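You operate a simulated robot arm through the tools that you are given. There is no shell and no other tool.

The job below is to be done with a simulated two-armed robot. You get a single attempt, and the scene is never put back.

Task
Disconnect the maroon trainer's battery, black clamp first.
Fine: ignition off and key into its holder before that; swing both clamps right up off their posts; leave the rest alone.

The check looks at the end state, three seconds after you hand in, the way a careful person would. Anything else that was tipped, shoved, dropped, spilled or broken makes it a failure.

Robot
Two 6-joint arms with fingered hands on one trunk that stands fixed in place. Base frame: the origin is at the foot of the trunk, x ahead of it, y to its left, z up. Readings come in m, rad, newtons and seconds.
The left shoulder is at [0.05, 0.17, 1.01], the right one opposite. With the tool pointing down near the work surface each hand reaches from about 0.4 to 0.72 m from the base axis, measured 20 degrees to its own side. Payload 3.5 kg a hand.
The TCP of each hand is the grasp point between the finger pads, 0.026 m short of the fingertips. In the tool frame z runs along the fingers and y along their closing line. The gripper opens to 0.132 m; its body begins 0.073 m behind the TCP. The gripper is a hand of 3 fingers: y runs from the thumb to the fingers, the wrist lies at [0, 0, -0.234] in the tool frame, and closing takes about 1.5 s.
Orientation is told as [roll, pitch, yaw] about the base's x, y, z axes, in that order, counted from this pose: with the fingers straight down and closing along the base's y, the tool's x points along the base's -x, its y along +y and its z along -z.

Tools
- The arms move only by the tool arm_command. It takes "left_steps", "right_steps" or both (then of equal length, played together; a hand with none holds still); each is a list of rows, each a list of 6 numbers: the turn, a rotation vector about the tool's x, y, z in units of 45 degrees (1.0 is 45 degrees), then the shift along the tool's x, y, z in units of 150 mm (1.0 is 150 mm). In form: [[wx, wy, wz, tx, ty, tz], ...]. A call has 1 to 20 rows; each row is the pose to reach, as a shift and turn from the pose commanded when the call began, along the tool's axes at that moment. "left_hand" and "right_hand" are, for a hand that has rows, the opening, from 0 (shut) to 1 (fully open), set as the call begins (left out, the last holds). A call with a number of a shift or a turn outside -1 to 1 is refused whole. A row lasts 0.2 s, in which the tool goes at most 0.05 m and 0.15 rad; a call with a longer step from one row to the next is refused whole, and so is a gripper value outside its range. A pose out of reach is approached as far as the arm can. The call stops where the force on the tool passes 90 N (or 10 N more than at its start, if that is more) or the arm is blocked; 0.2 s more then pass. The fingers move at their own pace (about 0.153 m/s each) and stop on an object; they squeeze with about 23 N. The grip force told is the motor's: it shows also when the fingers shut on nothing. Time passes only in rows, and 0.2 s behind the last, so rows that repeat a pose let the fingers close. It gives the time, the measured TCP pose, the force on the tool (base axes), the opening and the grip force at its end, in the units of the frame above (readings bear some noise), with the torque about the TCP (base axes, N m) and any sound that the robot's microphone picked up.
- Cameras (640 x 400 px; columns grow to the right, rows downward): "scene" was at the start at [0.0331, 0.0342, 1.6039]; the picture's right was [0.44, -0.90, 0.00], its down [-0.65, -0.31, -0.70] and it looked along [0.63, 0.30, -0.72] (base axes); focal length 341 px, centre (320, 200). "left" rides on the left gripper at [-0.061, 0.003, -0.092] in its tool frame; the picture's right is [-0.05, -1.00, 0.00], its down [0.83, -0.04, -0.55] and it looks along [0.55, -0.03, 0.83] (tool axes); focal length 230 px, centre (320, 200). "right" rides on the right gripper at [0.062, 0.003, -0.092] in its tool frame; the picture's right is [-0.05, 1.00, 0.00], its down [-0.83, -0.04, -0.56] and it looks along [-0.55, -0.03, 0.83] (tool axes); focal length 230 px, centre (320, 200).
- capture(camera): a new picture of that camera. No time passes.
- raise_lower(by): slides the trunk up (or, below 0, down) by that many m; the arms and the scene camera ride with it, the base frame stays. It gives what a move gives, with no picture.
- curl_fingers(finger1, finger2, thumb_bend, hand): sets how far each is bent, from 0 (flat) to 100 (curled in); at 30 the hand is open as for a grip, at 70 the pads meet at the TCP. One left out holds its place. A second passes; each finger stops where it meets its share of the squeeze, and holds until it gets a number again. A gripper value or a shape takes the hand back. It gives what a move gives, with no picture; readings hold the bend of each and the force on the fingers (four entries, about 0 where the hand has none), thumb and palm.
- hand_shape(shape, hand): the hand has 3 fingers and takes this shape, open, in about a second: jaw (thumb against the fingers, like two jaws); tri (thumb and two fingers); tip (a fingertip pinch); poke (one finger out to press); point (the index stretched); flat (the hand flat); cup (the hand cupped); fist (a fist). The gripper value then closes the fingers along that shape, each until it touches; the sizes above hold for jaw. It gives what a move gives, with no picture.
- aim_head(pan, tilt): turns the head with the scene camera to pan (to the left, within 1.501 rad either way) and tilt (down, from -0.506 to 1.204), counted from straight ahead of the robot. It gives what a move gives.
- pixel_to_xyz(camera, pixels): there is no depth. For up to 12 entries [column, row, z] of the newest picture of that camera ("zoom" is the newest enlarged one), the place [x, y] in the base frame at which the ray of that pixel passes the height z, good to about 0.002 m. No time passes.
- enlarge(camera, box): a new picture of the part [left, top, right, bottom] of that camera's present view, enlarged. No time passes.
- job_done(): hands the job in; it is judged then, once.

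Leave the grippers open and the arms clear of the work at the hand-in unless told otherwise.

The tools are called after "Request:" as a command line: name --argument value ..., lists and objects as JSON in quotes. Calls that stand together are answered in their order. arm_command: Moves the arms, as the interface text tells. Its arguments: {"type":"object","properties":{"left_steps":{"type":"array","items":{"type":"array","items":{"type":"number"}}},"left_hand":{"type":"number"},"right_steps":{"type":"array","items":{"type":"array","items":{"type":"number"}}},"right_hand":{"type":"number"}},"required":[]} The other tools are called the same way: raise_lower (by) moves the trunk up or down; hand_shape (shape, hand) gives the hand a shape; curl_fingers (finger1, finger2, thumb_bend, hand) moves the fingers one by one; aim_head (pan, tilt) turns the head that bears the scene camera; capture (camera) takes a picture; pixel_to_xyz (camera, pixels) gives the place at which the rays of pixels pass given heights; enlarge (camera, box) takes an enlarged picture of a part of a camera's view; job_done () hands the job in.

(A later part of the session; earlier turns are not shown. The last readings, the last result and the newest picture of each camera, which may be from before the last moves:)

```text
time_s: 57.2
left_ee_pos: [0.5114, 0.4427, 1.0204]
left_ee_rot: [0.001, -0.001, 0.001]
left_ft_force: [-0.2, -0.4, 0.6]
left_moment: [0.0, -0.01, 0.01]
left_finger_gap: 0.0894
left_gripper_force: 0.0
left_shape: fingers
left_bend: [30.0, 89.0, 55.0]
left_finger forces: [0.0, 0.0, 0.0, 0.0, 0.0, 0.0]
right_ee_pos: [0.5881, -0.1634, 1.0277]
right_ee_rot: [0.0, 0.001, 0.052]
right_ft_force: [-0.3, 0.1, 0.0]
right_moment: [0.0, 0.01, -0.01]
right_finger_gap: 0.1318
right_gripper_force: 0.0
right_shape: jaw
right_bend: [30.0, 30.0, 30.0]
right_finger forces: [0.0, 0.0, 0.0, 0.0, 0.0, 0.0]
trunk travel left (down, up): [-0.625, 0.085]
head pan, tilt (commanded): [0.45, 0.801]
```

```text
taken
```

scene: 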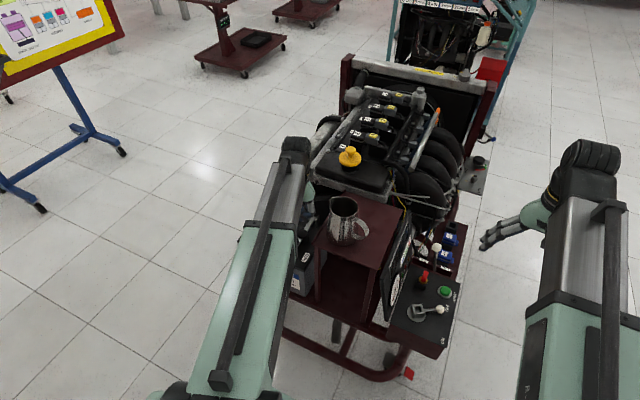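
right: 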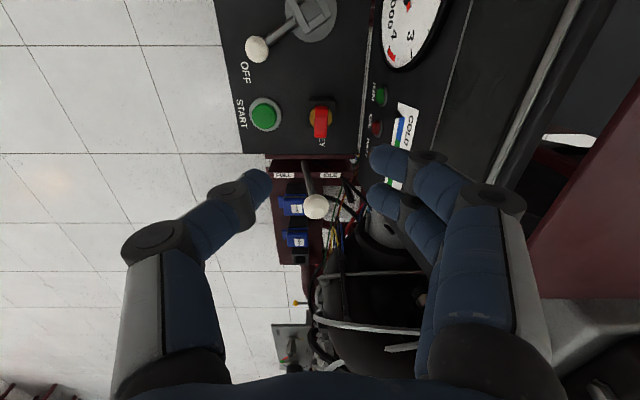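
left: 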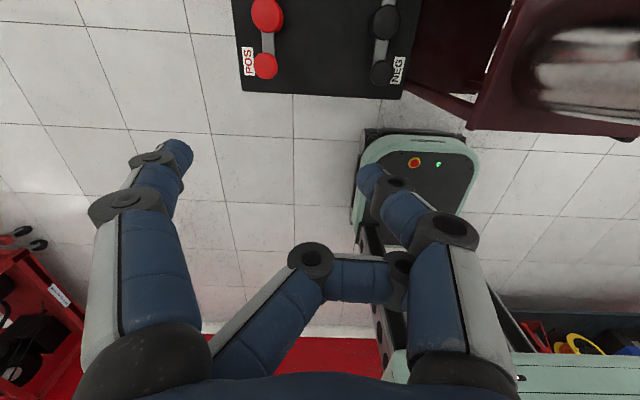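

Finger 2 is caught under the thumb as in a fist, so the thumb must clear first. I curl finger 2 fully to 100, then lay the thumb flat (0), and look before opening finger 2.

Request:
curl_fingers --hand "left" --finger2 100

Request:
curl_fingers --hand "left" --thumb_bend 0

Request:
capture --camera "left"

Request:
curl_fingers --hand "left" --finger2 30

Request:
capture --camera "left"

```text
time_s: 58.2
left_ee_pos: [0.5106, 0.4427, 1.0202]
left_ee_rot: [0.001, 0.0, 0.0]
left_ft_force: [-0.3, -0.6, 0.0]
left_moment: [-0.01, -0.01, 0.0]
left_finger_gap: 0.0872
left_gripper_force: 0.1
left_shape: fingers
left_bend: [30.0, 94.0, 55.0]
left_finger forces: [0.1, 0.1, 0.1, 0.0, 0.1, 0.1]
right_ee_pos: [0.588, -0.1642, 1.0281]
right_ee_rot: [0.0, 0.001, 0.052]
right_ft_force: [0.3, -0.9, -0.9]
right_moment: [0.0, 0.02, -0.02]
right_finger_gap: 0.132
right_gripper_force: 0.1
right_shape: jaw
right_bend: [30.0, 30.0, 30.0]
right_finger forces: [0.0, 0.0, 0.0, 0.0, 0.0, 0.1]
trunk travel left (down, up): [-0.625, 0.085]
head pan, tilt (commanded): [0.45, 0.801]
```

```text
time_s: 59.2
left_ee_pos: [0.5109, 0.443, 1.0208]
left_ee_rot: [0.001, 0.0, 0.0]
left_ft_force: [0.1, 0.7, 0.1]
left_moment: [-0.07, -0.02, 0.01]
left_finger_gap: 0.146
left_gripper_force: 0.0
left_shape: fingers
left_bend: [30.0, 88.0, 16.0]
left_finger forces: [0.1, 0.1, 0.0, 0.0, 0.0, 0.1]
right_ee_pos: [0.5874, -0.165, 1.0278]
right_ee_rot: [-0.002, 0.0, 0.053]
right_ft_force: [-0.6, 0.1, -0.4]
right_moment: [-0.01, -0.03, 0.02]
right_finger_gap: 0.1319
right_gripper_force: 0.0
right_shape: jaw
right_bend: [30.0, 30.0, 30.0]
right_finger forces: [0.0, 0.1, 0.0, 0.0, 0.0, 0.0]
trunk travel left (down, up): [-0.625, 0.085]
head pan, tilt (commanded): [0.45, 0.801]
```

```text
taken
```

left: 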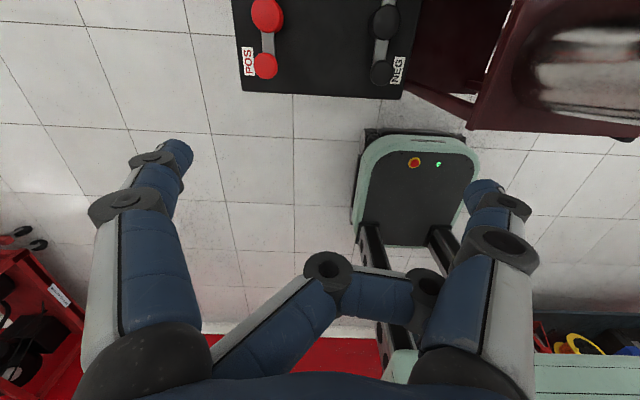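

```text
time_s: 60.2
left_ee_pos: [0.5108, 0.4432, 1.0221]
left_ee_rot: [0.001, 0.0, 0.0]
left_ft_force: [0.0, 1.1, -0.8]
left_moment: [0.0, 0.02, -0.01]
left_finger_gap: 0.1498
left_gripper_force: 0.1
left_shape: fingers
left_bend: [30.0, 82.0, 11.0]
left_finger forces: [0.0, 0.0, 0.1, 0.1, 0.0, 0.0]
right_ee_pos: [0.5878, -0.1641, 1.0285]
right_ee_rot: [-0.001, 0.001, 0.051]
right_ft_force: [0.2, 0.7, -0.2]
right_moment: [0.01, -0.01, -0.01]
right_finger_gap: 0.132
right_gripper_force: 0.0
right_shape: jaw
right_bend: [30.0, 30.0, 30.0]
right_finger forces: [0.1, 0.0, 0.0, 0.1, 0.0, 0.0]
trunk travel left (down, up): [-0.625, 0.085]
head pan, tilt (commanded): [0.45, 0.801]
```

```text
taken
```

left: 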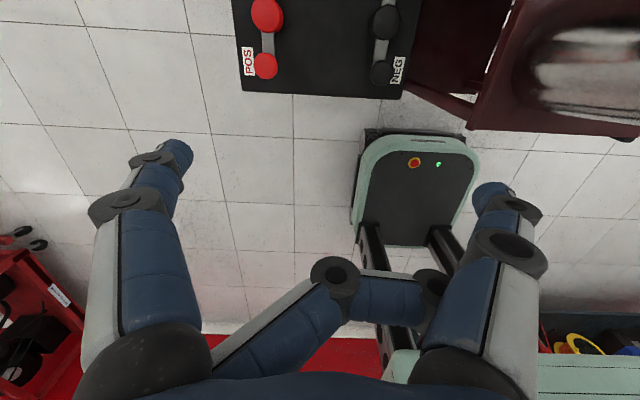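

The hook is coupled: finger 2's tip lies on the thumb's outer side. So the thumb must curl in short to let the tip swing past its end. I curl the thumb fully, look, then open finger 2.

Request:
curl_fingers --hand "left" --thumb_bend 100 --finger2 90

Request:
capture --camera "left"

Request:
curl_fingers --hand "left" --finger2 30

Request:
capture --camera "left"

```text
time_s: 61.2
left_ee_pos: [0.5107, 0.4413, 1.0204]
left_ee_rot: [0.004, -0.001, -0.001]
left_ft_force: [-0.1, -0.1, -1.6]
left_moment: [0.01, -0.01, 0.02]
left_finger_gap: 0.0472
left_gripper_force: 0.0
left_shape: fingers
left_bend: [30.0, 100.0, 98.0]
left_finger forces: [0.1, 0.0, 0.0, 0.0, 0.0, 0.0]
right_ee_pos: [0.5884, -0.1641, 1.0276]
right_ee_rot: [0.001, -0.001, 0.051]
right_ft_force: [-0.1, 0.1, -1.1]
right_moment: [0.0, -0.02, 0.01]
right_finger_gap: 0.1319
right_gripper_force: 0.0
right_shape: jaw
right_bend: [30.0, 30.0, 30.0]
right_finger forces: [0.0, 0.0, 0.0, 0.1, 0.0, 0.0]
trunk travel left (down, up): [-0.625, 0.085]
head pan, tilt (commanded): [0.45, 0.801]
```

```text
taken
```

left: 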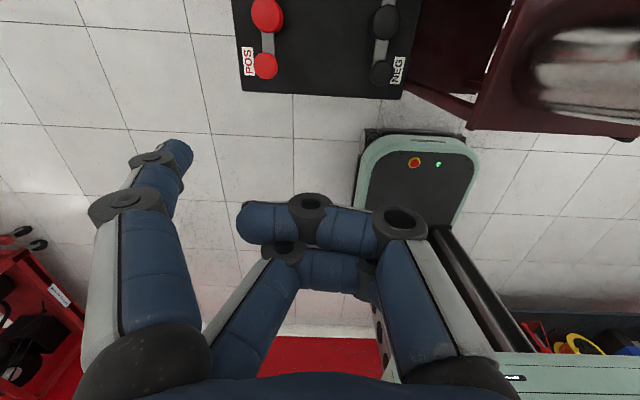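

```text
time_s: 62.2
left_ee_pos: [0.5119, 0.4416, 1.0208]
left_ee_rot: [0.003, 0.0, 0.0]
left_ft_force: [0.2, -0.7, 0.5]
left_moment: [0.02, 0.03, 0.01]
left_finger_gap: 0.0473
left_gripper_force: 0.1
left_shape: fingers
left_bend: [30.0, 100.0, 98.0]
left_finger forces: [0.0, 0.0, 0.0, 0.0, 0.0, 0.1]
right_ee_pos: [0.5877, -0.1643, 1.0269]
right_ee_rot: [-0.001, 0.0, 0.053]
right_ft_force: [0.7, -0.4, -0.1]
right_moment: [-0.02, 0.0, 0.0]
right_finger_gap: 0.1318
right_gripper_force: 0.1
right_shape: jaw
right_bend: [30.0, 30.0, 30.0]
right_finger forces: [0.0, 0.0, 0.1, 0.0, 0.0, 0.0]
trunk travel left (down, up): [-0.625, 0.085]
head pan, tilt (commanded): [0.45, 0.801]
```

```text
taken
```

left: 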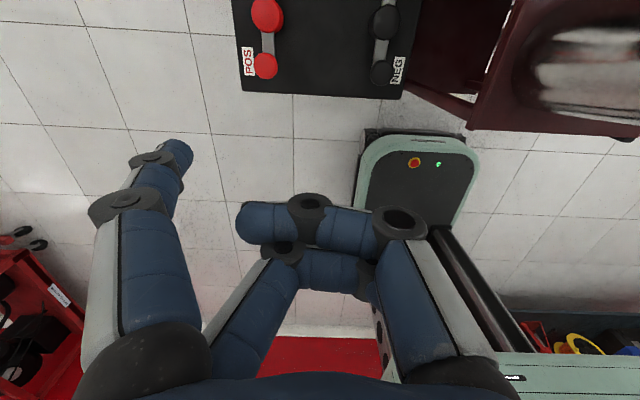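

The two hooks are still interlocked. I try the flat shape, which should straighten everything and may move the thumb aside; there is free air all round here.

Request:
hand_shape --shape "flat" --hand "left"

Request:
capture --camera "left"

```text
time_s: 63.1
left_ee_pos: [0.5115, 0.4427, 1.0219]
left_ee_rot: [0.001, 0.0, 0.0]
left_ft_force: [0.0, -0.3, 0.0]
left_moment: [-0.01, -0.01, -0.03]
left_finger_gap: 0.0
left_gripper_force: 0.0
left_shape: flat
left_bend: [0.0, 25.0, 19.0]
left_finger forces: [0.1, 0.1, 0.0, 0.0, 0.1, 0.0]
right_ee_pos: [0.5872, -0.1643, 1.0274]
right_ee_rot: [0.001, 0.0, 0.052]
right_ft_force: [-0.2, -0.7, -0.5]
right_moment: [0.0, 0.01, 0.02]
right_finger_gap: 0.1318
right_gripper_force: 0.0
right_shape: jaw
right_bend: [30.0, 30.0, 30.0]
right_finger forces: [0.1, 0.2, 0.0, 0.0, 0.0, 0.0]
trunk travel left (down, up): [-0.625, 0.085]
head pan, tilt (commanded): [0.45, 0.801]
```

```text
taken
```

left: 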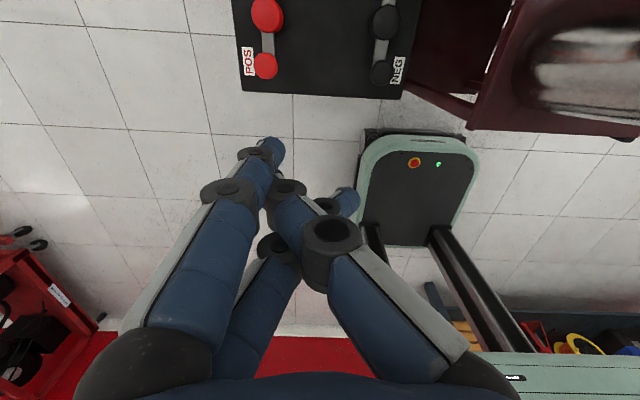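

Much better: finger 2 has straightened to 25 and the thumb to 19, though they still cross. I let more time pass in this shape and look again.

Request:
arm_command --left_steps '[[0, 0, 0, 0, 0, 0], [0, 0, 0, 0, 0, 0], [0, 0, 0, 0, 0, 0], [0, 0, 0, 0, 0, 0], [0, 0, 0, 0, 0, 0]]'

Request:
enlarge --camera "left" --box '[160, 110, 440, 350]'

```text
time_s: 64.3
left_ee_pos: [0.5111, 0.4422, 1.0205]
left_ee_rot: [0.002, 0.0, 0.0]
left_ft_force: [0.2, 0.1, -0.1]
left_moment: [0.01, 0.0, -0.01]
left_finger_gap: 0.0001
left_gripper_force: 0.1
left_shape: flat
left_bend: [0.0, 25.0, 19.0]
left_finger forces: [0.1, 0.0, 0.1, 0.0, 0.0, 0.0]
right_ee_pos: [0.5881, -0.1638, 1.0265]
right_ee_rot: [0.0, -0.001, 0.053]
right_ft_force: [0.2, 0.0, 0.7]
right_moment: [0.01, -0.01, 0.02]
right_finger_gap: 0.1319
right_gripper_force: 0.1
right_shape: jaw
right_bend: [30.0, 30.0, 30.0]
right_finger forces: [0.0, 0.1, 0.0, 0.0, 0.0, 0.1]
trunk travel left (down, up): [-0.625, 0.085]
head pan, tilt (commanded): [0.45, 0.801]
```

```text
1.67 times, centred on (300, 230) of left
```

zoom: 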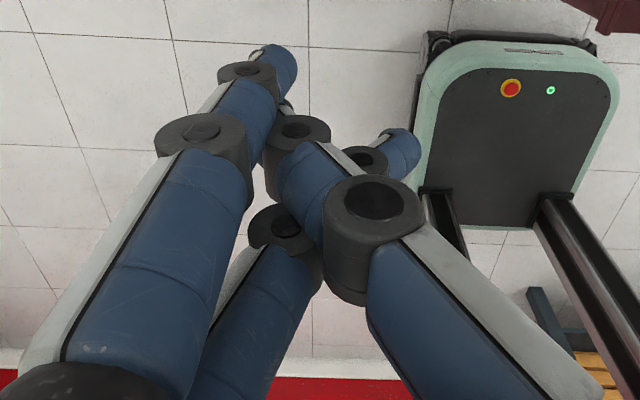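

Finger 2 and the thumb now only cross like scissors, side by side and straight, so opening should let them slide apart. I command the jaw shape again.

Request:
hand_shape --shape "jaw" --hand "left"

Request:
capture --camera "left"

```text
time_s: 65.2
left_ee_pos: [0.5115, 0.4423, 1.0199]
left_ee_rot: [0.002, 0.0, 0.001]
left_ft_force: [-0.5, -0.1, 0.7]
left_moment: [-0.01, -0.01, 0.03]
left_finger_gap: 0.1323
left_gripper_force: 0.0
left_shape: jaw
left_bend: [30.0, 30.0, 30.0]
left_finger forces: [0.0, 0.0, 0.0, 0.0, 0.0, 0.0]
right_ee_pos: [0.5874, -0.1631, 1.0281]
right_ee_rot: [0.001, 0.001, 0.053]
right_ft_force: [0.6, 0.6, 0.2]
right_moment: [-0.03, -0.01, -0.01]
right_finger_gap: 0.1319
right_gripper_force: 0.0
right_shape: jaw
right_bend: [30.0, 30.0, 30.0]
right_finger forces: [0.0, 0.0, 0.0, 0.0, 0.1, 0.1]
trunk travel left (down, up): [-0.625, 0.085]
head pan, tilt (commanded): [0.45, 0.801]
```

```text
taken
```

left: 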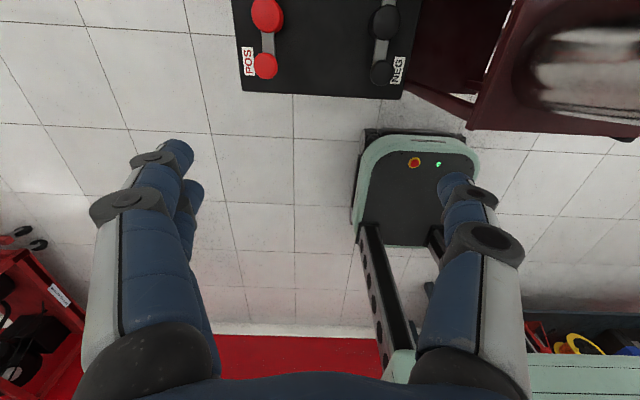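

The left hand is back to normal, all bends 30. I close it to 0.3 here first, then go above the black knob as before.

Request:
arm_command --left_steps '[[0, 0, 0, 0, 0, 0], [0, 0, 0, 0, 0, 0], [0, 0, 0, 0, 0, 0], [0, 0, 0, -0.06, -0.1, 0.2], [0, 0, 0, -0.13, -0.2, 0.4], [0, 0, 0, -0.2, -0.31, 0.6], [0, 0, 0, -0.27, -0.42, 0.8], [0, 0, 0, -0.31, -0.485, 1.0], [0, 0, 0, -0.31, -0.485, 1.0]]' --left_hand 0.3

Request:
capture --camera "left"

```text
time_s: 67.2
left_ee_pos: [0.5563, 0.3709, 0.8693]
left_ee_rot: [0.001, 0.0, 0.001]
left_ft_force: [-0.3, -0.3, 1.0]
left_moment: [-0.01, 0.0, 0.01]
left_finger_gap: 0.0398
left_gripper_force: 0.0
left_shape: jaw
left_bend: [73.0, 73.0, 70.0]
left_finger forces: [0.1, 0.1, 0.1, 0.0, 0.0, 0.0]
right_ee_pos: [0.588, -0.1629, 1.0274]
right_ee_rot: [-0.001, 0.0, 0.052]
right_ft_force: [-0.4, 0.1, -0.3]
right_moment: [-0.01, -0.02, -0.01]
right_finger_gap: 0.1318
right_gripper_force: 0.1
right_shape: jaw
right_bend: [30.0, 30.0, 30.0]
right_finger forces: [0.1, 0.0, 0.1, 0.0, 0.0, 0.1]
trunk travel left (down, up): [-0.625, 0.085]
head pan, tilt (commanded): [0.45, 0.801]
```

```text
taken
```

left: 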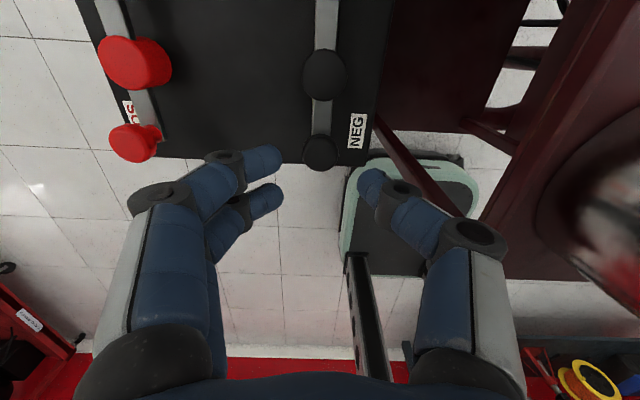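

Aligned: knob at (320, 152) midway between finger (283) and thumb (357) edges. I lower to z 0.768 so the pads reach the flat bar itself, tips staying about 1 cm above the battery top.

Request:
arm_command --left_steps '[[0, 0, 0, -0.01, 0, 0.15], [0, 0, 0, -0.01, 0, 0.3], [0, 0, 0, -0.01, 0, 0.45], [0, 0, 0, -0.01, 0, 0.58], [0, 0, 0, -0.01, 0, 0.675], [0, 0, 0, -0.01, 0, 0.675]]'

Request:
enlarge --camera "left" --box '[200, 60, 456, 260]'

```text
time_s: 68.6
left_ee_pos: [0.5582, 0.372, 0.7686]
left_ee_rot: [0.002, 0.0, 0.001]
left_ft_force: [-0.5, 0.1, 0.1]
left_moment: [-0.01, 0.0, -0.04]
left_finger_gap: 0.0399
left_gripper_force: 0.0
left_shape: jaw
left_bend: [73.0, 73.0, 70.0]
left_finger forces: [0.0, 0.0, 0.0, 0.1, 0.1, 0.0]
right_ee_pos: [0.5882, -0.1634, 1.0275]
right_ee_rot: [0.001, 0.0, 0.053]
right_ft_force: [0.7, -0.1, 0.1]
right_moment: [0.01, 0.03, 0.02]
right_finger_gap: 0.1317
right_gripper_force: 0.0
right_shape: jaw
right_bend: [30.0, 30.0, 30.0]
right_finger forces: [0.1, 0.0, 0.0, 0.0, 0.0, 0.0]
trunk travel left (down, up): [-0.625, 0.085]
head pan, tilt (commanded): [0.45, 0.801]
```

```text
2.00 times, centred on (328, 160) of left
```

zoom: 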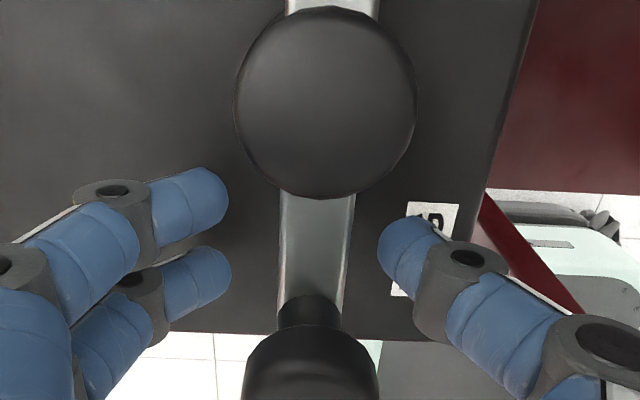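

The pads straddle the bar; the bar is about 3 mm to the thumb side, and the forward finger is close to the cap. I shift 3 mm toward the thumb side and 3 mm back, then close.

Request:
arm_command --left_steps '[[0, 0, 0, 0.02, -0.02, 0], [0, 0, 0, 0.02, -0.02, 0]]'

Request:
arm_command --left_steps '[[0, 0, 0, 0, 0, 0], [0, 0, 0, 0, 0, 0], [0, 0, 0, 0, 0, 0], [0, 0, 0, 0, 0, 0], [0, 0, 0, 0, 0, 0]]' --left_hand 0

Request:
enlarge --camera "left" --box '[200, 60, 456, 260]'

```text
time_s: 69.2
left_ee_pos: [0.5575, 0.3698, 0.7674]
left_ee_rot: [0.003, 0.0, 0.001]
left_ft_force: [-0.1, 1.1, -0.4]
left_moment: [0.0, 0.02, 0.0]
left_finger_gap: 0.0399
left_gripper_force: 0.0
left_shape: jaw
left_bend: [73.0, 73.0, 70.0]
left_finger forces: [0.0, 0.0, 0.1, 0.0, 0.0, 0.1]
right_ee_pos: [0.587, -0.1637, 1.0284]
right_ee_rot: [-0.001, 0.0, 0.053]
right_ft_force: [0.4, -0.2, 0.4]
right_moment: [0.03, 0.02, 0.02]
right_finger_gap: 0.1318
right_gripper_force: 0.2
right_shape: jaw
right_bend: [30.0, 30.0, 30.0]
right_finger forces: [0.1, 0.0, 0.0, 0.0, 0.1, 0.1]
trunk travel left (down, up): [-0.625, 0.085]
head pan, tilt (commanded): [0.45, 0.801]
```

```text
time_s: 70.4
left_ee_pos: [0.5574, 0.3675, 0.7692]
left_ee_rot: [0.002, -0.001, 0.0]
left_ft_force: [-0.2, -3.4, -2.5]
left_moment: [-0.04, -0.03, 0.03]
left_finger_gap: 0.0
left_gripper_force: 23.1
left_shape: jaw
left_bend: [67.0, 67.0, 72.0]
left_finger forces: [0.0, 0.1, 0.0, 0.0, 19.6, 0.1]
right_ee_pos: [0.588, -0.1639, 1.0282]
right_ee_rot: [0.001, -0.001, 0.052]
right_ft_force: [0.2, 0.9, 0.8]
right_moment: [-0.02, -0.01, 0.03]
right_finger_gap: 0.132
right_gripper_force: 0.1
right_shape: jaw
right_bend: [30.0, 30.0, 30.0]
right_finger forces: [0.1, 0.0, 0.0, 0.0, 0.0, 0.0]
trunk travel left (down, up): [-0.625, 0.085]
head pan, tilt (commanded): [0.45, 0.801]
```

```text
2.00 times, centred on (328, 160) of left
```

zoom: 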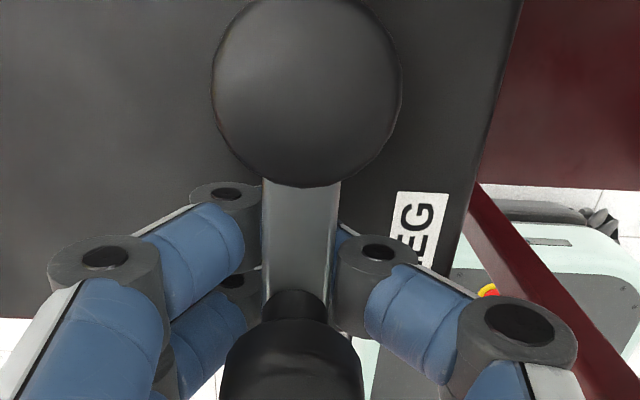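

The fingertips have closed together beneath the bar (gap 0, with the bar lying over them), a secure scoop: it can turn freely and then be pushed from its underside. I lift nearly straight up to about 30 degrees of swing and check.

Request:
arm_command --left_steps '[[0, 0, 0, -0.002, 0, -0.07], [0, 0, 0, -0.004, 0, -0.15], [0, 0, 0, -0.012, 0, -0.23], [0, 0, 0, -0.02, 0, -0.31], [0, 0, 0, -0.027, 0, -0.383]]'

Request:
capture --camera "left"

Request:
enlarge --camera "scene" --box '[236, 150, 396, 250]'

```text
time_s: 71.6
left_ee_pos: [0.5602, 0.3688, 0.8263]
left_ee_rot: [0.0, 0.001, 0.0]
left_ft_force: [0.0, -0.1, -0.6]
left_moment: [0.01, 0.03, 0.03]
left_finger_gap: 0.0001
left_gripper_force: 23.0
left_shape: jaw
left_bend: [67.0, 67.0, 72.0]
left_finger forces: [0.1, 0.0, 0.1, 0.0, 0.4, 0.0]
right_ee_pos: [0.5878, -0.1635, 1.0286]
right_ee_rot: [0.0, 0.0, 0.052]
right_ft_force: [0.3, 0.2, 0.0]
right_moment: [-0.02, -0.01, 0.0]
right_finger_gap: 0.1317
right_gripper_force: 0.0
right_shape: jaw
right_bend: [30.0, 30.0, 30.0]
right_finger forces: [0.1, 0.1, 0.0, 0.1, 0.0, 0.0]
trunk travel left (down, up): [-0.625, 0.085]
head pan, tilt (commanded): [0.45, 0.801]
```

```text
taken
```

left: 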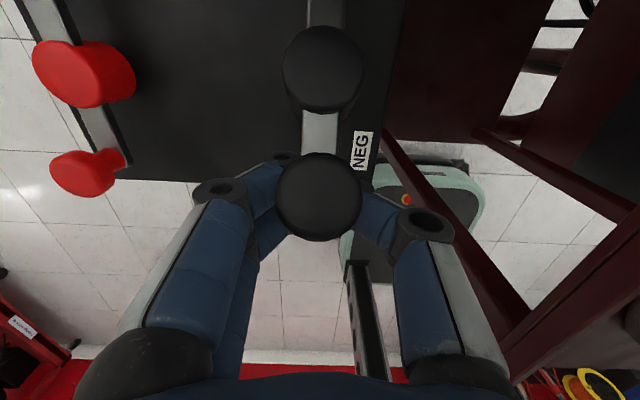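

```text
4.00 times, centred on (316, 200) of scene
```

zoom: 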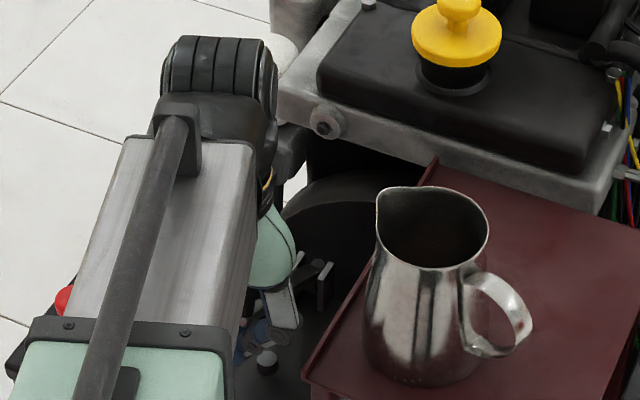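

The bar rides up on the fingertips; the black knob is close under the camera and forces are tiny. I continue along the arc to about 45, then 60 degrees.

Request:
arm_command --left_steps '[[0, 0, 0, -0.045, 0, -0.08], [0, 0, 0, -0.11, 0, -0.153], [0, 0, 0, -0.18, 0, -0.215], [0, 0, 0, -0.253, 0, -0.273]]'

Request:
capture --camera "left"

Request:
enlarge --camera "scene" --box '[236, 150, 396, 250]'

```text
time_s: 72.6
left_ee_pos: [0.6002, 0.3666, 0.8669]
left_ee_rot: [0.001, 0.001, 0.0]
left_ft_force: [-0.2, -0.2, 1.4]
left_moment: [-0.01, -0.02, 0.0]
left_finger_gap: 0.0001
left_gripper_force: 23.1
left_shape: jaw
left_bend: [68.0, 67.0, 72.0]
left_finger forces: [0.0, 0.0, 0.0, 0.0, 0.1, 0.1]
right_ee_pos: [0.5889, -0.1631, 1.0274]
right_ee_rot: [0.001, 0.0, 0.052]
right_ft_force: [0.7, 0.6, 0.0]
right_moment: [0.0, -0.03, 0.02]
right_finger_gap: 0.1318
right_gripper_force: 0.1
right_shape: jaw
right_bend: [30.0, 30.0, 30.0]
right_finger forces: [0.0, 0.0, 0.1, 0.0, 0.0, 0.0]
trunk travel left (down, up): [-0.625, 0.085]
head pan, tilt (commanded): [0.45, 0.801]
```

```text
taken
```

left: 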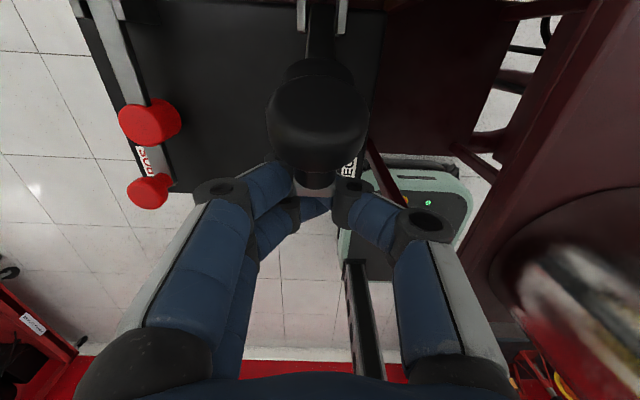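

```text
4.00 times, centred on (316, 200) of scene
```

zoom: 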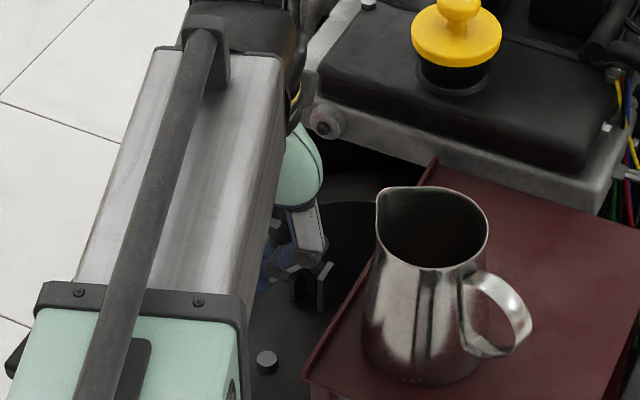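

At about 60 degrees: the knob faces the camera at (318, 110), the bare post shows on the battery, and forces are near zero. I push on forward to about 90 degrees.

Request:
arm_command --left_steps '[[0, 0, 0, -0.085, 0, -0.045], [0, 0, 0, -0.17, 0, -0.077], [0, 0, 0, -0.265, 0, -0.1], [0, 0, 0, -0.357, 0, -0.11]]'

Request:
capture --camera "left"

Request:
enlarge --camera "scene" --box '[236, 150, 396, 250]'

```text
time_s: 73.5
left_ee_pos: [0.6227, 0.3677, 0.8772]
left_ee_rot: [-0.005, 0.055, 0.01]
left_ft_force: [-51.2, 1.4, 7.4]
left_moment: [-0.15, 0.4, 0.38]
left_finger_gap: 0.0
left_gripper_force: 23.0
left_shape: jaw
left_bend: [70.0, 67.0, 72.0]
left_finger forces: [68.9, 0.1, 0.1, 0.1, 0.1, 0.0]
right_ee_pos: [0.5872, -0.1653, 1.0297]
right_ee_rot: [0.0, -0.002, 0.05]
right_ft_force: [0.3, -0.2, 0.1]
right_moment: [0.01, 0.02, 0.04]
right_finger_gap: 0.132
right_gripper_force: 0.0
right_shape: jaw
right_bend: [30.0, 30.0, 30.0]
right_finger forces: [0.0, 0.1, 0.0, 0.0, 0.0, 0.1]
trunk travel left (down, up): [-0.625, 0.085]
head pan, tilt (commanded): [0.45, 0.801]
stopped in row 4 (left hand): the force on the tool passed its limit at 102 N (the readings are from after the stop); the commanded pose is now the measured one
```

```text
taken
```

left: 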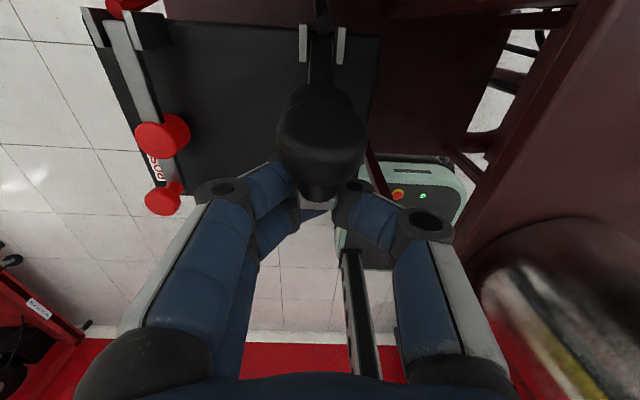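

```text
4.00 times, centred on (316, 200) of scene
```

zoom: 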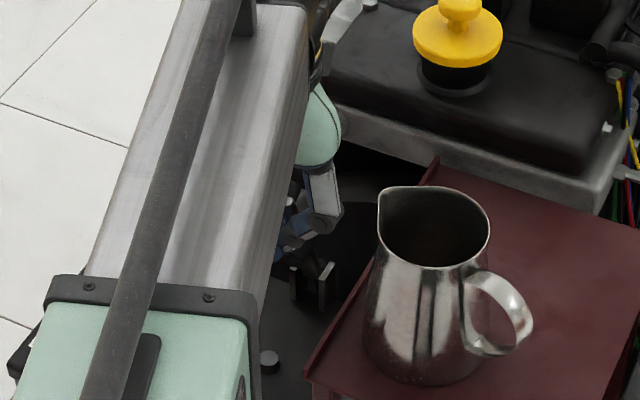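

The push met a hard stop at TCP x 0.623 (peak 102 N): the bar is at the end of its hinge travel, at roughly 75 to 80 degrees. The jug and everything else look unmoved. I back off 1 cm, straighten the hand, and see whether the bar stays up by itself.

Request:
arm_command --left_steps '[[0, -0.035, 0, 0.04, 0, 0], [0, -0.07, 0.013, 0.08, 0, 0], [0, -0.07, 0.013, 0.08, 0, 0]]'

Request:
capture --camera "left"

Request:
enlarge --camera "left" --box '[230, 0, 410, 250]'

```text
time_s: 74.3
left_ee_pos: [0.619, 0.3673, 0.878]
left_ee_rot: [-0.005, -0.017, -0.005]
left_ft_force: [-6.5, 2.2, 0.2]
left_moment: [-0.09, 0.01, 0.09]
left_finger_gap: 0.0
left_gripper_force: 23.1
left_shape: jaw
left_bend: [69.0, 67.0, 72.0]
left_finger forces: [0.5, 0.1, 0.1, 0.0, 0.0, 0.1]
right_ee_pos: [0.5884, -0.1631, 1.0271]
right_ee_rot: [-0.001, 0.001, 0.051]
right_ft_force: [-0.5, 0.5, -0.6]
right_moment: [0.0, 0.04, 0.01]
right_finger_gap: 0.1319
right_gripper_force: 0.0
right_shape: jaw
right_bend: [30.0, 30.0, 30.0]
right_finger forces: [0.1, 0.0, 0.0, 0.0, 0.0, 0.0]
trunk travel left (down, up): [-0.625, 0.085]
head pan, tilt (commanded): [0.45, 0.801]
```

```text
taken
```

left: 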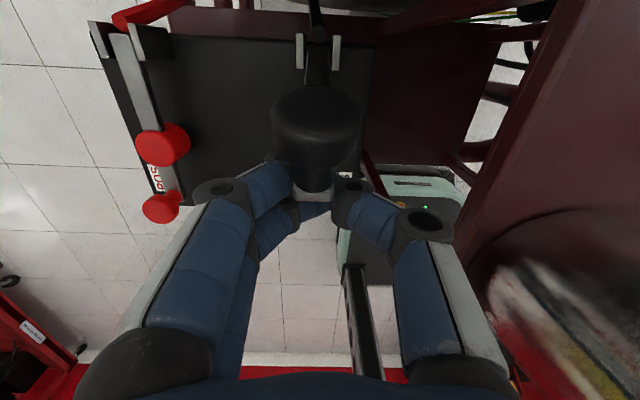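

```text
1.60 times, centred on (320, 125) of left
```

zoom: 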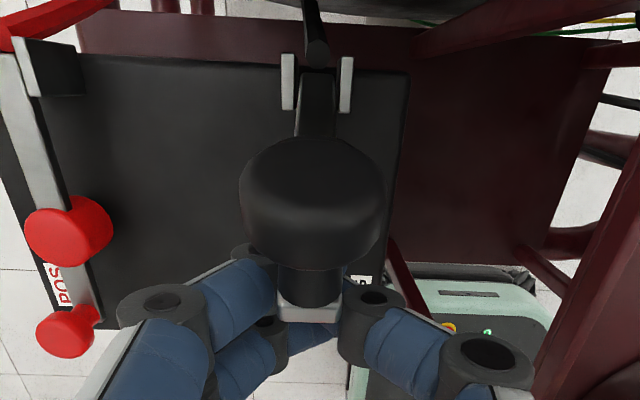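

The bar's end still sits between the fingers and there is a residual 6 N. I back away another 1.5 cm slowly to see if the bar holds or leans back with the hand.

Request:
arm_command --left_steps '[[0, 0.01, 0, 0.05, 0, 0], [0, 0.02, 0, 0.1, 0, 0], [0, 0.02, 0, 0.1, 0, 0]]'

Request:
enlarge --camera "left" --box '[230, 0, 410, 250]'

```text
time_s: 75.1
left_ee_pos: [0.6021, 0.3681, 0.8759]
left_ee_rot: [-0.004, 0.002, -0.007]
left_ft_force: [-0.1, 0.4, -0.1]
left_moment: [-0.03, 0.01, 0.01]
left_finger_gap: 0.0002
left_gripper_force: 23.0
left_shape: jaw
left_bend: [68.0, 67.0, 72.0]
left_finger forces: [0.1, 0.0, 0.0, 0.1, 0.1, 0.0]
right_ee_pos: [0.588, -0.1637, 1.0275]
right_ee_rot: [-0.001, 0.0, 0.051]
right_ft_force: [0.0, 0.0, 0.0]
right_moment: [0.0, 0.0, -0.01]
right_finger_gap: 0.1318
right_gripper_force: 0.0
right_shape: jaw
right_bend: [30.0, 30.0, 30.0]
right_finger forces: [0.0, 0.0, 0.1, 0.0, 0.0, 0.0]
trunk travel left (down, up): [-0.625, 0.085]
head pan, tilt (commanded): [0.45, 0.801]
```

```text
1.60 times, centred on (320, 125) of left
```

zoom: 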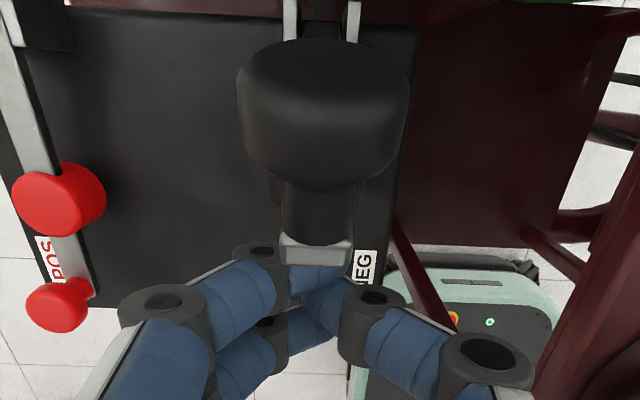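

The hand moved back and the bar stayed up by itself: its end now stands clear ahead of the fingers, force zero. I retreat further back, then up, and check the black clamp again.

Request:
arm_command --left_steps '[[0, 0, 0, 0.1, 0, 0], [0, 0, 0, 0.2, 0, 0], [0, 0, 0, 0.28, 0.05, -0.1], [0, 0, 0, 0.3, 0.15, -0.3], [0, 0, 0, 0.3, 0.25, -0.5], [0, 0, 0, 0.3, 0.35, -0.7]]'

Request:
capture --camera "left"

Request:
capture --camera "scene"

```text
time_s: 76.5
left_ee_pos: [0.5605, 0.4199, 0.9795]
left_ee_rot: [-0.005, 0.001, -0.004]
left_ft_force: [-0.4, 0.0, 0.5]
left_moment: [0.01, 0.0, -0.05]
left_finger_gap: 0.0
left_gripper_force: 23.5
left_shape: jaw
left_bend: [68.0, 67.0, 72.0]
left_finger forces: [0.0, 0.0, 0.1, 0.1, 0.0, 0.0]
right_ee_pos: [0.5873, -0.165, 1.0291]
right_ee_rot: [0.0, 0.0, 0.051]
right_ft_force: [-0.6, 0.9, 0.5]
right_moment: [0.01, 0.03, 0.0]
right_finger_gap: 0.1317
right_gripper_force: 0.0
right_shape: jaw
right_bend: [30.0, 30.0, 30.0]
right_finger forces: [0.1, 0.0, 0.1, 0.0, 0.0, 0.0]
trunk travel left (down, up): [-0.625, 0.085]
head pan, tilt (commanded): [0.45, 0.801]
```

```text
taken
```

left: 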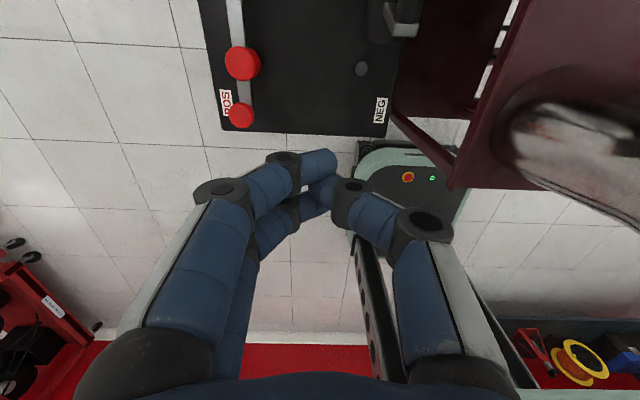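

```text
taken
```

scene: 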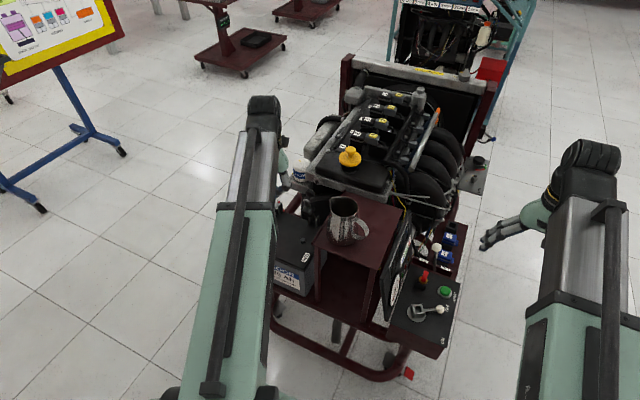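

The black clamp stays up: its post is bare at (361, 68) in the left view. I enlarge the scene to check the bar and the jug.

Request:
enlarge --camera "scene" --box '[256, 160, 384, 260]'

Request:
enlarge --camera "left" --box '[190, 0, 450, 150]'

```text
4.00 times, centred on (320, 210) of scene
```

zoom: 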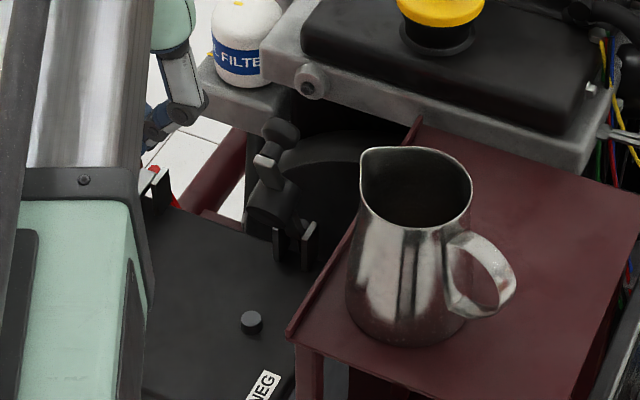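

```text
2.46 times, centred on (320, 75) of left
```

zoom: 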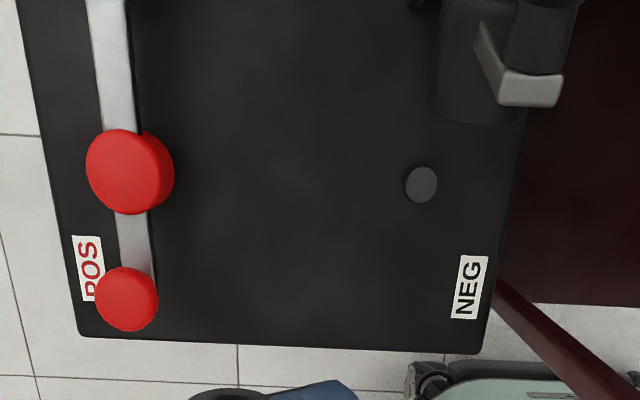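

The black clamp stands up at its stop, post bare, jug and surroundings untouched. Now the red clamp the same way: I open to 0.3 and move above the red knob.

Request:
arm_command --left_steps '[[0, 0, 0, 0, 0, 0], [0, 0, 0, 0.01, 0.12, 0], [0, 0, 0, 0.02, 0.26, 0.1], [0, 0, 0, 0.03, 0.4, 0.25], [0, 0, 0, 0.04, 0.52, 0.42], [0, 0, 0, 0.05, 0.594, 0.58], [0, 0, 0, 0.05, 0.594, 0.73], [0, 0, 0, 0.05, 0.594, 0.73]]' --left_hand 0.3

Request:
capture --camera "left"

Request:
enlarge --camera "left" --box '[220, 40, 444, 200]'

```text
time_s: 78.3
left_ee_pos: [0.5504, 0.5097, 0.8709]
left_ee_rot: [-0.005, 0.001, -0.005]
left_ft_force: [0.2, -1.1, 0.0]
left_moment: [-0.02, 0.01, -0.01]
left_finger_gap: 0.0392
left_gripper_force: 0.0
left_shape: jaw
left_bend: [73.0, 73.0, 70.0]
left_finger forces: [0.0, 0.0, 0.0, 0.1, 0.0, 0.1]
right_ee_pos: [0.5881, -0.165, 1.0274]
right_ee_rot: [0.001, -0.001, 0.049]
right_ft_force: [0.6, -0.4, 0.4]
right_moment: [0.03, -0.01, -0.01]
right_finger_gap: 0.1318
right_gripper_force: 0.1
right_shape: jaw
right_bend: [30.0, 30.0, 30.0]
right_finger forces: [0.1, 0.0, 0.1, 0.0, 0.0, 0.1]
trunk travel left (down, up): [-0.625, 0.085]
head pan, tilt (commanded): [0.45, 0.801]
```

```text
taken
```

left: 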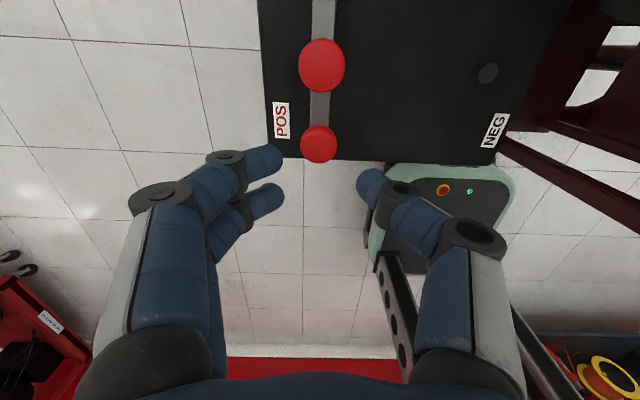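

```text
2.50 times, centred on (332, 120) of left
```

zoom: 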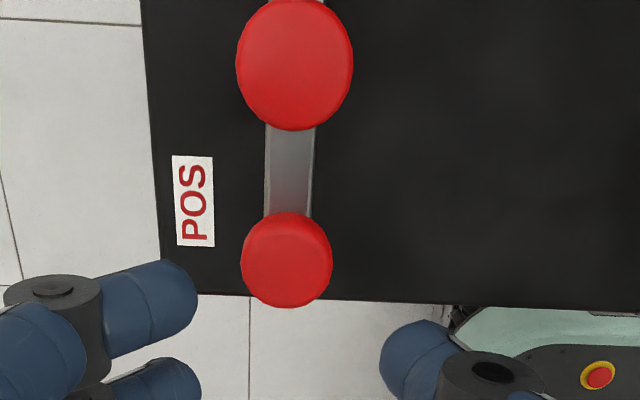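

The red knob shows at (318, 144), about 4 mm further out than the black one was. I correct x and y accordingly and lower to z 0.768 around the red bar.

Request:
arm_command --left_steps '[[0, 0, 0, -0.029, -0.008, 0.1], [0, 0, 0, -0.029, -0.008, 0.25], [0, 0, 0, -0.029, -0.008, 0.4], [0, 0, 0, -0.029, -0.008, 0.55], [0, 0, 0, -0.029, -0.008, 0.686], [0, 0, 0, -0.029, -0.008, 0.686]]'

Request:
enlarge --camera "left" --box '[200, 60, 456, 260]'

```text
time_s: 79.7
left_ee_pos: [0.5539, 0.5077, 0.7669]
left_ee_rot: [-0.007, 0.0, -0.004]
left_ft_force: [-0.2, -0.1, -0.5]
left_moment: [0.02, 0.0, -0.01]
left_finger_gap: 0.0391
left_gripper_force: 0.0
left_shape: jaw
left_bend: [73.0, 73.0, 70.0]
left_finger forces: [0.1, 0.0, 0.0, 0.0, 0.0, 0.0]
right_ee_pos: [0.586, -0.1641, 1.027]
right_ee_rot: [0.0, -0.001, 0.049]
right_ft_force: [-0.3, 0.0, 0.3]
right_moment: [0.0, -0.02, -0.03]
right_finger_gap: 0.132
right_gripper_force: 0.1
right_shape: jaw
right_bend: [30.0, 30.0, 30.0]
right_finger forces: [0.0, 0.0, 0.0, 0.0, 0.0, 0.0]
trunk travel left (down, up): [-0.625, 0.085]
head pan, tilt (commanded): [0.45, 0.801]
```

```text
2.00 times, centred on (328, 160) of left
```

zoom: 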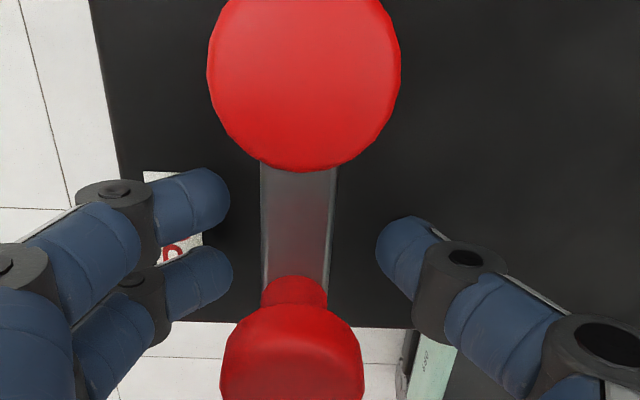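

The red bar lies centred between the pads, with the cap clear of the forward finger. I shift 2 mm forward and close beneath the bar.

Request:
arm_command --left_steps '[[0, 0, 0, -0.013, 0, 0], [0, 0, 0, -0.013, 0, 0], [0, 0, 0, -0.013, 0, 0], [0, 0, 0, -0.013, 0, 0], [0, 0, 0, -0.013, 0, 0], [0, 0, 0, -0.013, 0, 0]]' --left_hand 0

Request:
enlarge --camera "left" --box '[200, 60, 456, 260]'

```text
time_s: 81.1
left_ee_pos: [0.5566, 0.5078, 0.7685]
left_ee_rot: [-0.004, 0.0, -0.005]
left_ft_force: [-2.4, -1.3, -3.0]
left_moment: [-0.01, 0.0, 0.01]
left_finger_gap: 0.0
left_gripper_force: 22.9
left_shape: jaw
left_bend: [66.0, 66.0, 72.0]
left_finger forces: [0.1, 0.3, 0.1, 0.0, 19.1, 0.1]
right_ee_pos: [0.5873, -0.1634, 1.0286]
right_ee_rot: [0.0, -0.001, 0.05]
right_ft_force: [-0.1, 0.3, 0.7]
right_moment: [0.06, 0.0, -0.01]
right_finger_gap: 0.1319
right_gripper_force: 0.1
right_shape: jaw
right_bend: [30.0, 30.0, 30.0]
right_finger forces: [0.1, 0.0, 0.0, 0.0, 0.1, 0.0]
trunk travel left (down, up): [-0.625, 0.085]
head pan, tilt (commanded): [0.45, 0.801]
```

```text
2.00 times, centred on (328, 160) of left
```

zoom: 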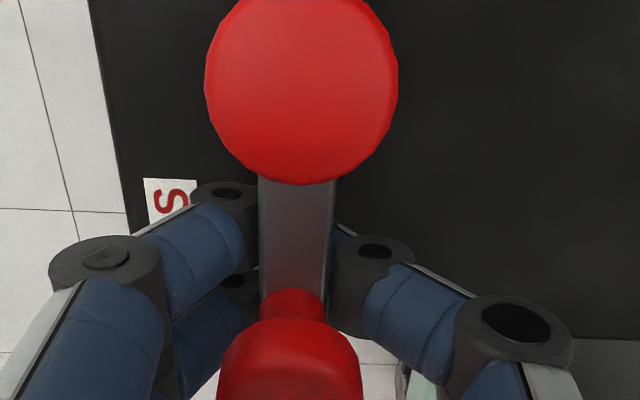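

The same state as with the black one: tips closed together under the bar. I lift almost straight up to about 30 degrees.

Request:
arm_command --left_steps '[[0, 0, 0, -0.002, 0, -0.07], [0, 0, 0, -0.004, 0, -0.15], [0, 0, 0, -0.012, 0, -0.23], [0, 0, 0, -0.02, 0, -0.31], [0, 0, 0, -0.027, 0, -0.383]]'

Request:
capture --camera "left"

```text
time_s: 82.3
left_ee_pos: [0.5613, 0.5082, 0.8257]
left_ee_rot: [-0.004, 0.004, -0.004]
left_ft_force: [0.9, 0.3, -1.8]
left_moment: [-0.01, 0.0, 0.03]
left_finger_gap: 0.0
left_gripper_force: 23.0
left_shape: jaw
left_bend: [66.0, 66.0, 72.0]
left_finger forces: [0.1, 0.0, 0.1, 0.0, 0.2, 0.0]
right_ee_pos: [0.5892, -0.1638, 1.0285]
right_ee_rot: [0.0, 0.001, 0.05]
right_ft_force: [-0.2, -1.1, -0.1]
right_moment: [0.0, 0.02, 0.02]
right_finger_gap: 0.1318
right_gripper_force: 0.0
right_shape: jaw
right_bend: [30.0, 30.0, 30.0]
right_finger forces: [0.1, 0.0, 0.1, 0.1, 0.0, 0.1]
trunk travel left (down, up): [-0.625, 0.085]
head pan, tilt (commanded): [0.45, 0.801]
```

```text
taken
```

left: 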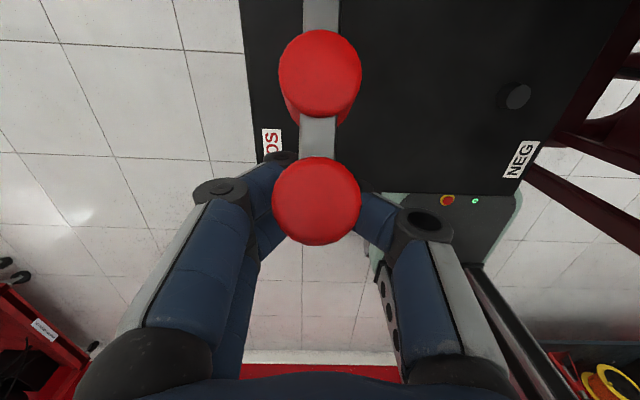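

The red bar is lifting on the fingertips, with about 2 N of weight. I carry on along the arc to about 60 degrees.

Request:
arm_command --left_steps '[[0, 0, 0, -0.045, 0, -0.08], [0, 0, 0, -0.11, 0, -0.153], [0, 0, 0, -0.18, 0, -0.215], [0, 0, 0, -0.253, 0, -0.273]]'

Request:
capture --camera "left"

```text
time_s: 83.3
left_ee_pos: [0.5987, 0.5058, 0.868]
left_ee_rot: [-0.005, 0.002, -0.004]
left_ft_force: [0.0, 0.3, -0.9]
left_moment: [0.01, 0.03, 0.01]
left_finger_gap: 0.0
left_gripper_force: 22.7
left_shape: jaw
left_bend: [66.0, 66.0, 72.0]
left_finger forces: [0.0, 0.0, 0.0, 0.1, 0.1, 0.1]
right_ee_pos: [0.5879, -0.1652, 1.0277]
right_ee_rot: [0.0, 0.0, 0.051]
right_ft_force: [0.0, -0.1, -0.2]
right_moment: [0.03, 0.02, 0.01]
right_finger_gap: 0.1319
right_gripper_force: 0.0
right_shape: jaw
right_bend: [30.0, 30.0, 30.0]
right_finger forces: [0.0, 0.1, 0.0, 0.1, 0.1, 0.0]
trunk travel left (down, up): [-0.625, 0.085]
head pan, tilt (commanded): [0.45, 0.801]
```

```text
taken
```

left: 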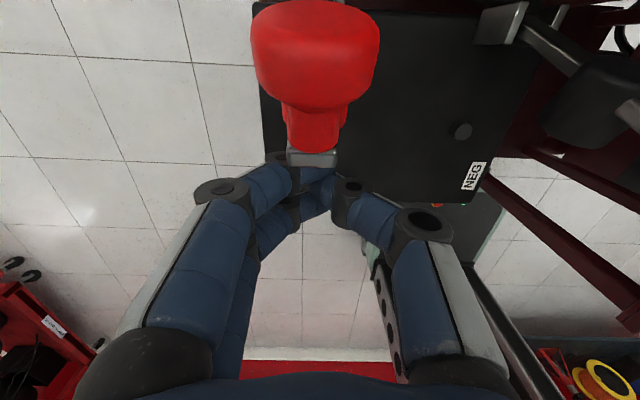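

The red bar has already swung further than the fingers (its end at (313, 158) stands ahead of them), and the black one is still up at the right. I push gently forward in 4 mm steps until I feel its stop.

Request:
arm_command --left_steps '[[0, 0, 0, -0.027, 0, -0.015], [0, 0, 0, -0.054, 0, -0.03], [0, 0, 0, -0.08, 0, -0.045], [0, 0, 0, -0.107, 0, -0.06]]'

Request:
capture --camera "left"

```text
time_s: 84.3
left_ee_pos: [0.6178, 0.5064, 0.8765]
left_ee_rot: [-0.005, 0.0, -0.004]
left_ft_force: [-1.4, -1.0, 1.3]
left_moment: [0.0, -0.02, -0.02]
left_finger_gap: 0.0002
left_gripper_force: 23.3
left_shape: jaw
left_bend: [67.0, 66.0, 72.0]
left_finger forces: [0.2, 0.1, 0.0, 0.0, 0.1, 0.0]
right_ee_pos: [0.5891, -0.1643, 1.0274]
right_ee_rot: [0.001, 0.0, 0.051]
right_ft_force: [-0.6, -0.2, -0.2]
right_moment: [-0.01, 0.01, 0.02]
right_finger_gap: 0.1319
right_gripper_force: 0.0
right_shape: jaw
right_bend: [30.0, 30.0, 30.0]
right_finger forces: [0.0, 0.1, 0.0, 0.1, 0.1, 0.1]
trunk travel left (down, up): [-0.625, 0.085]
head pan, tilt (commanded): [0.45, 0.801]
```

```text
taken
```

left: 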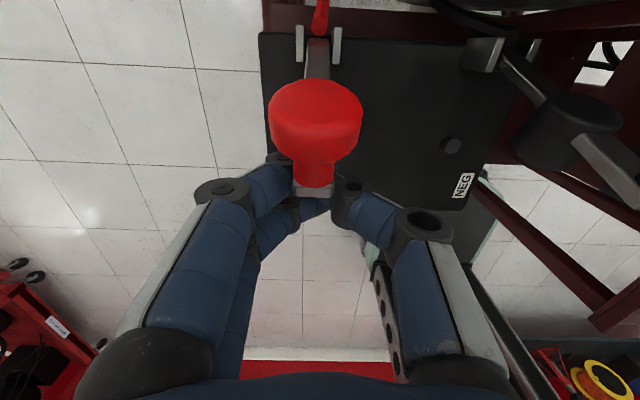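

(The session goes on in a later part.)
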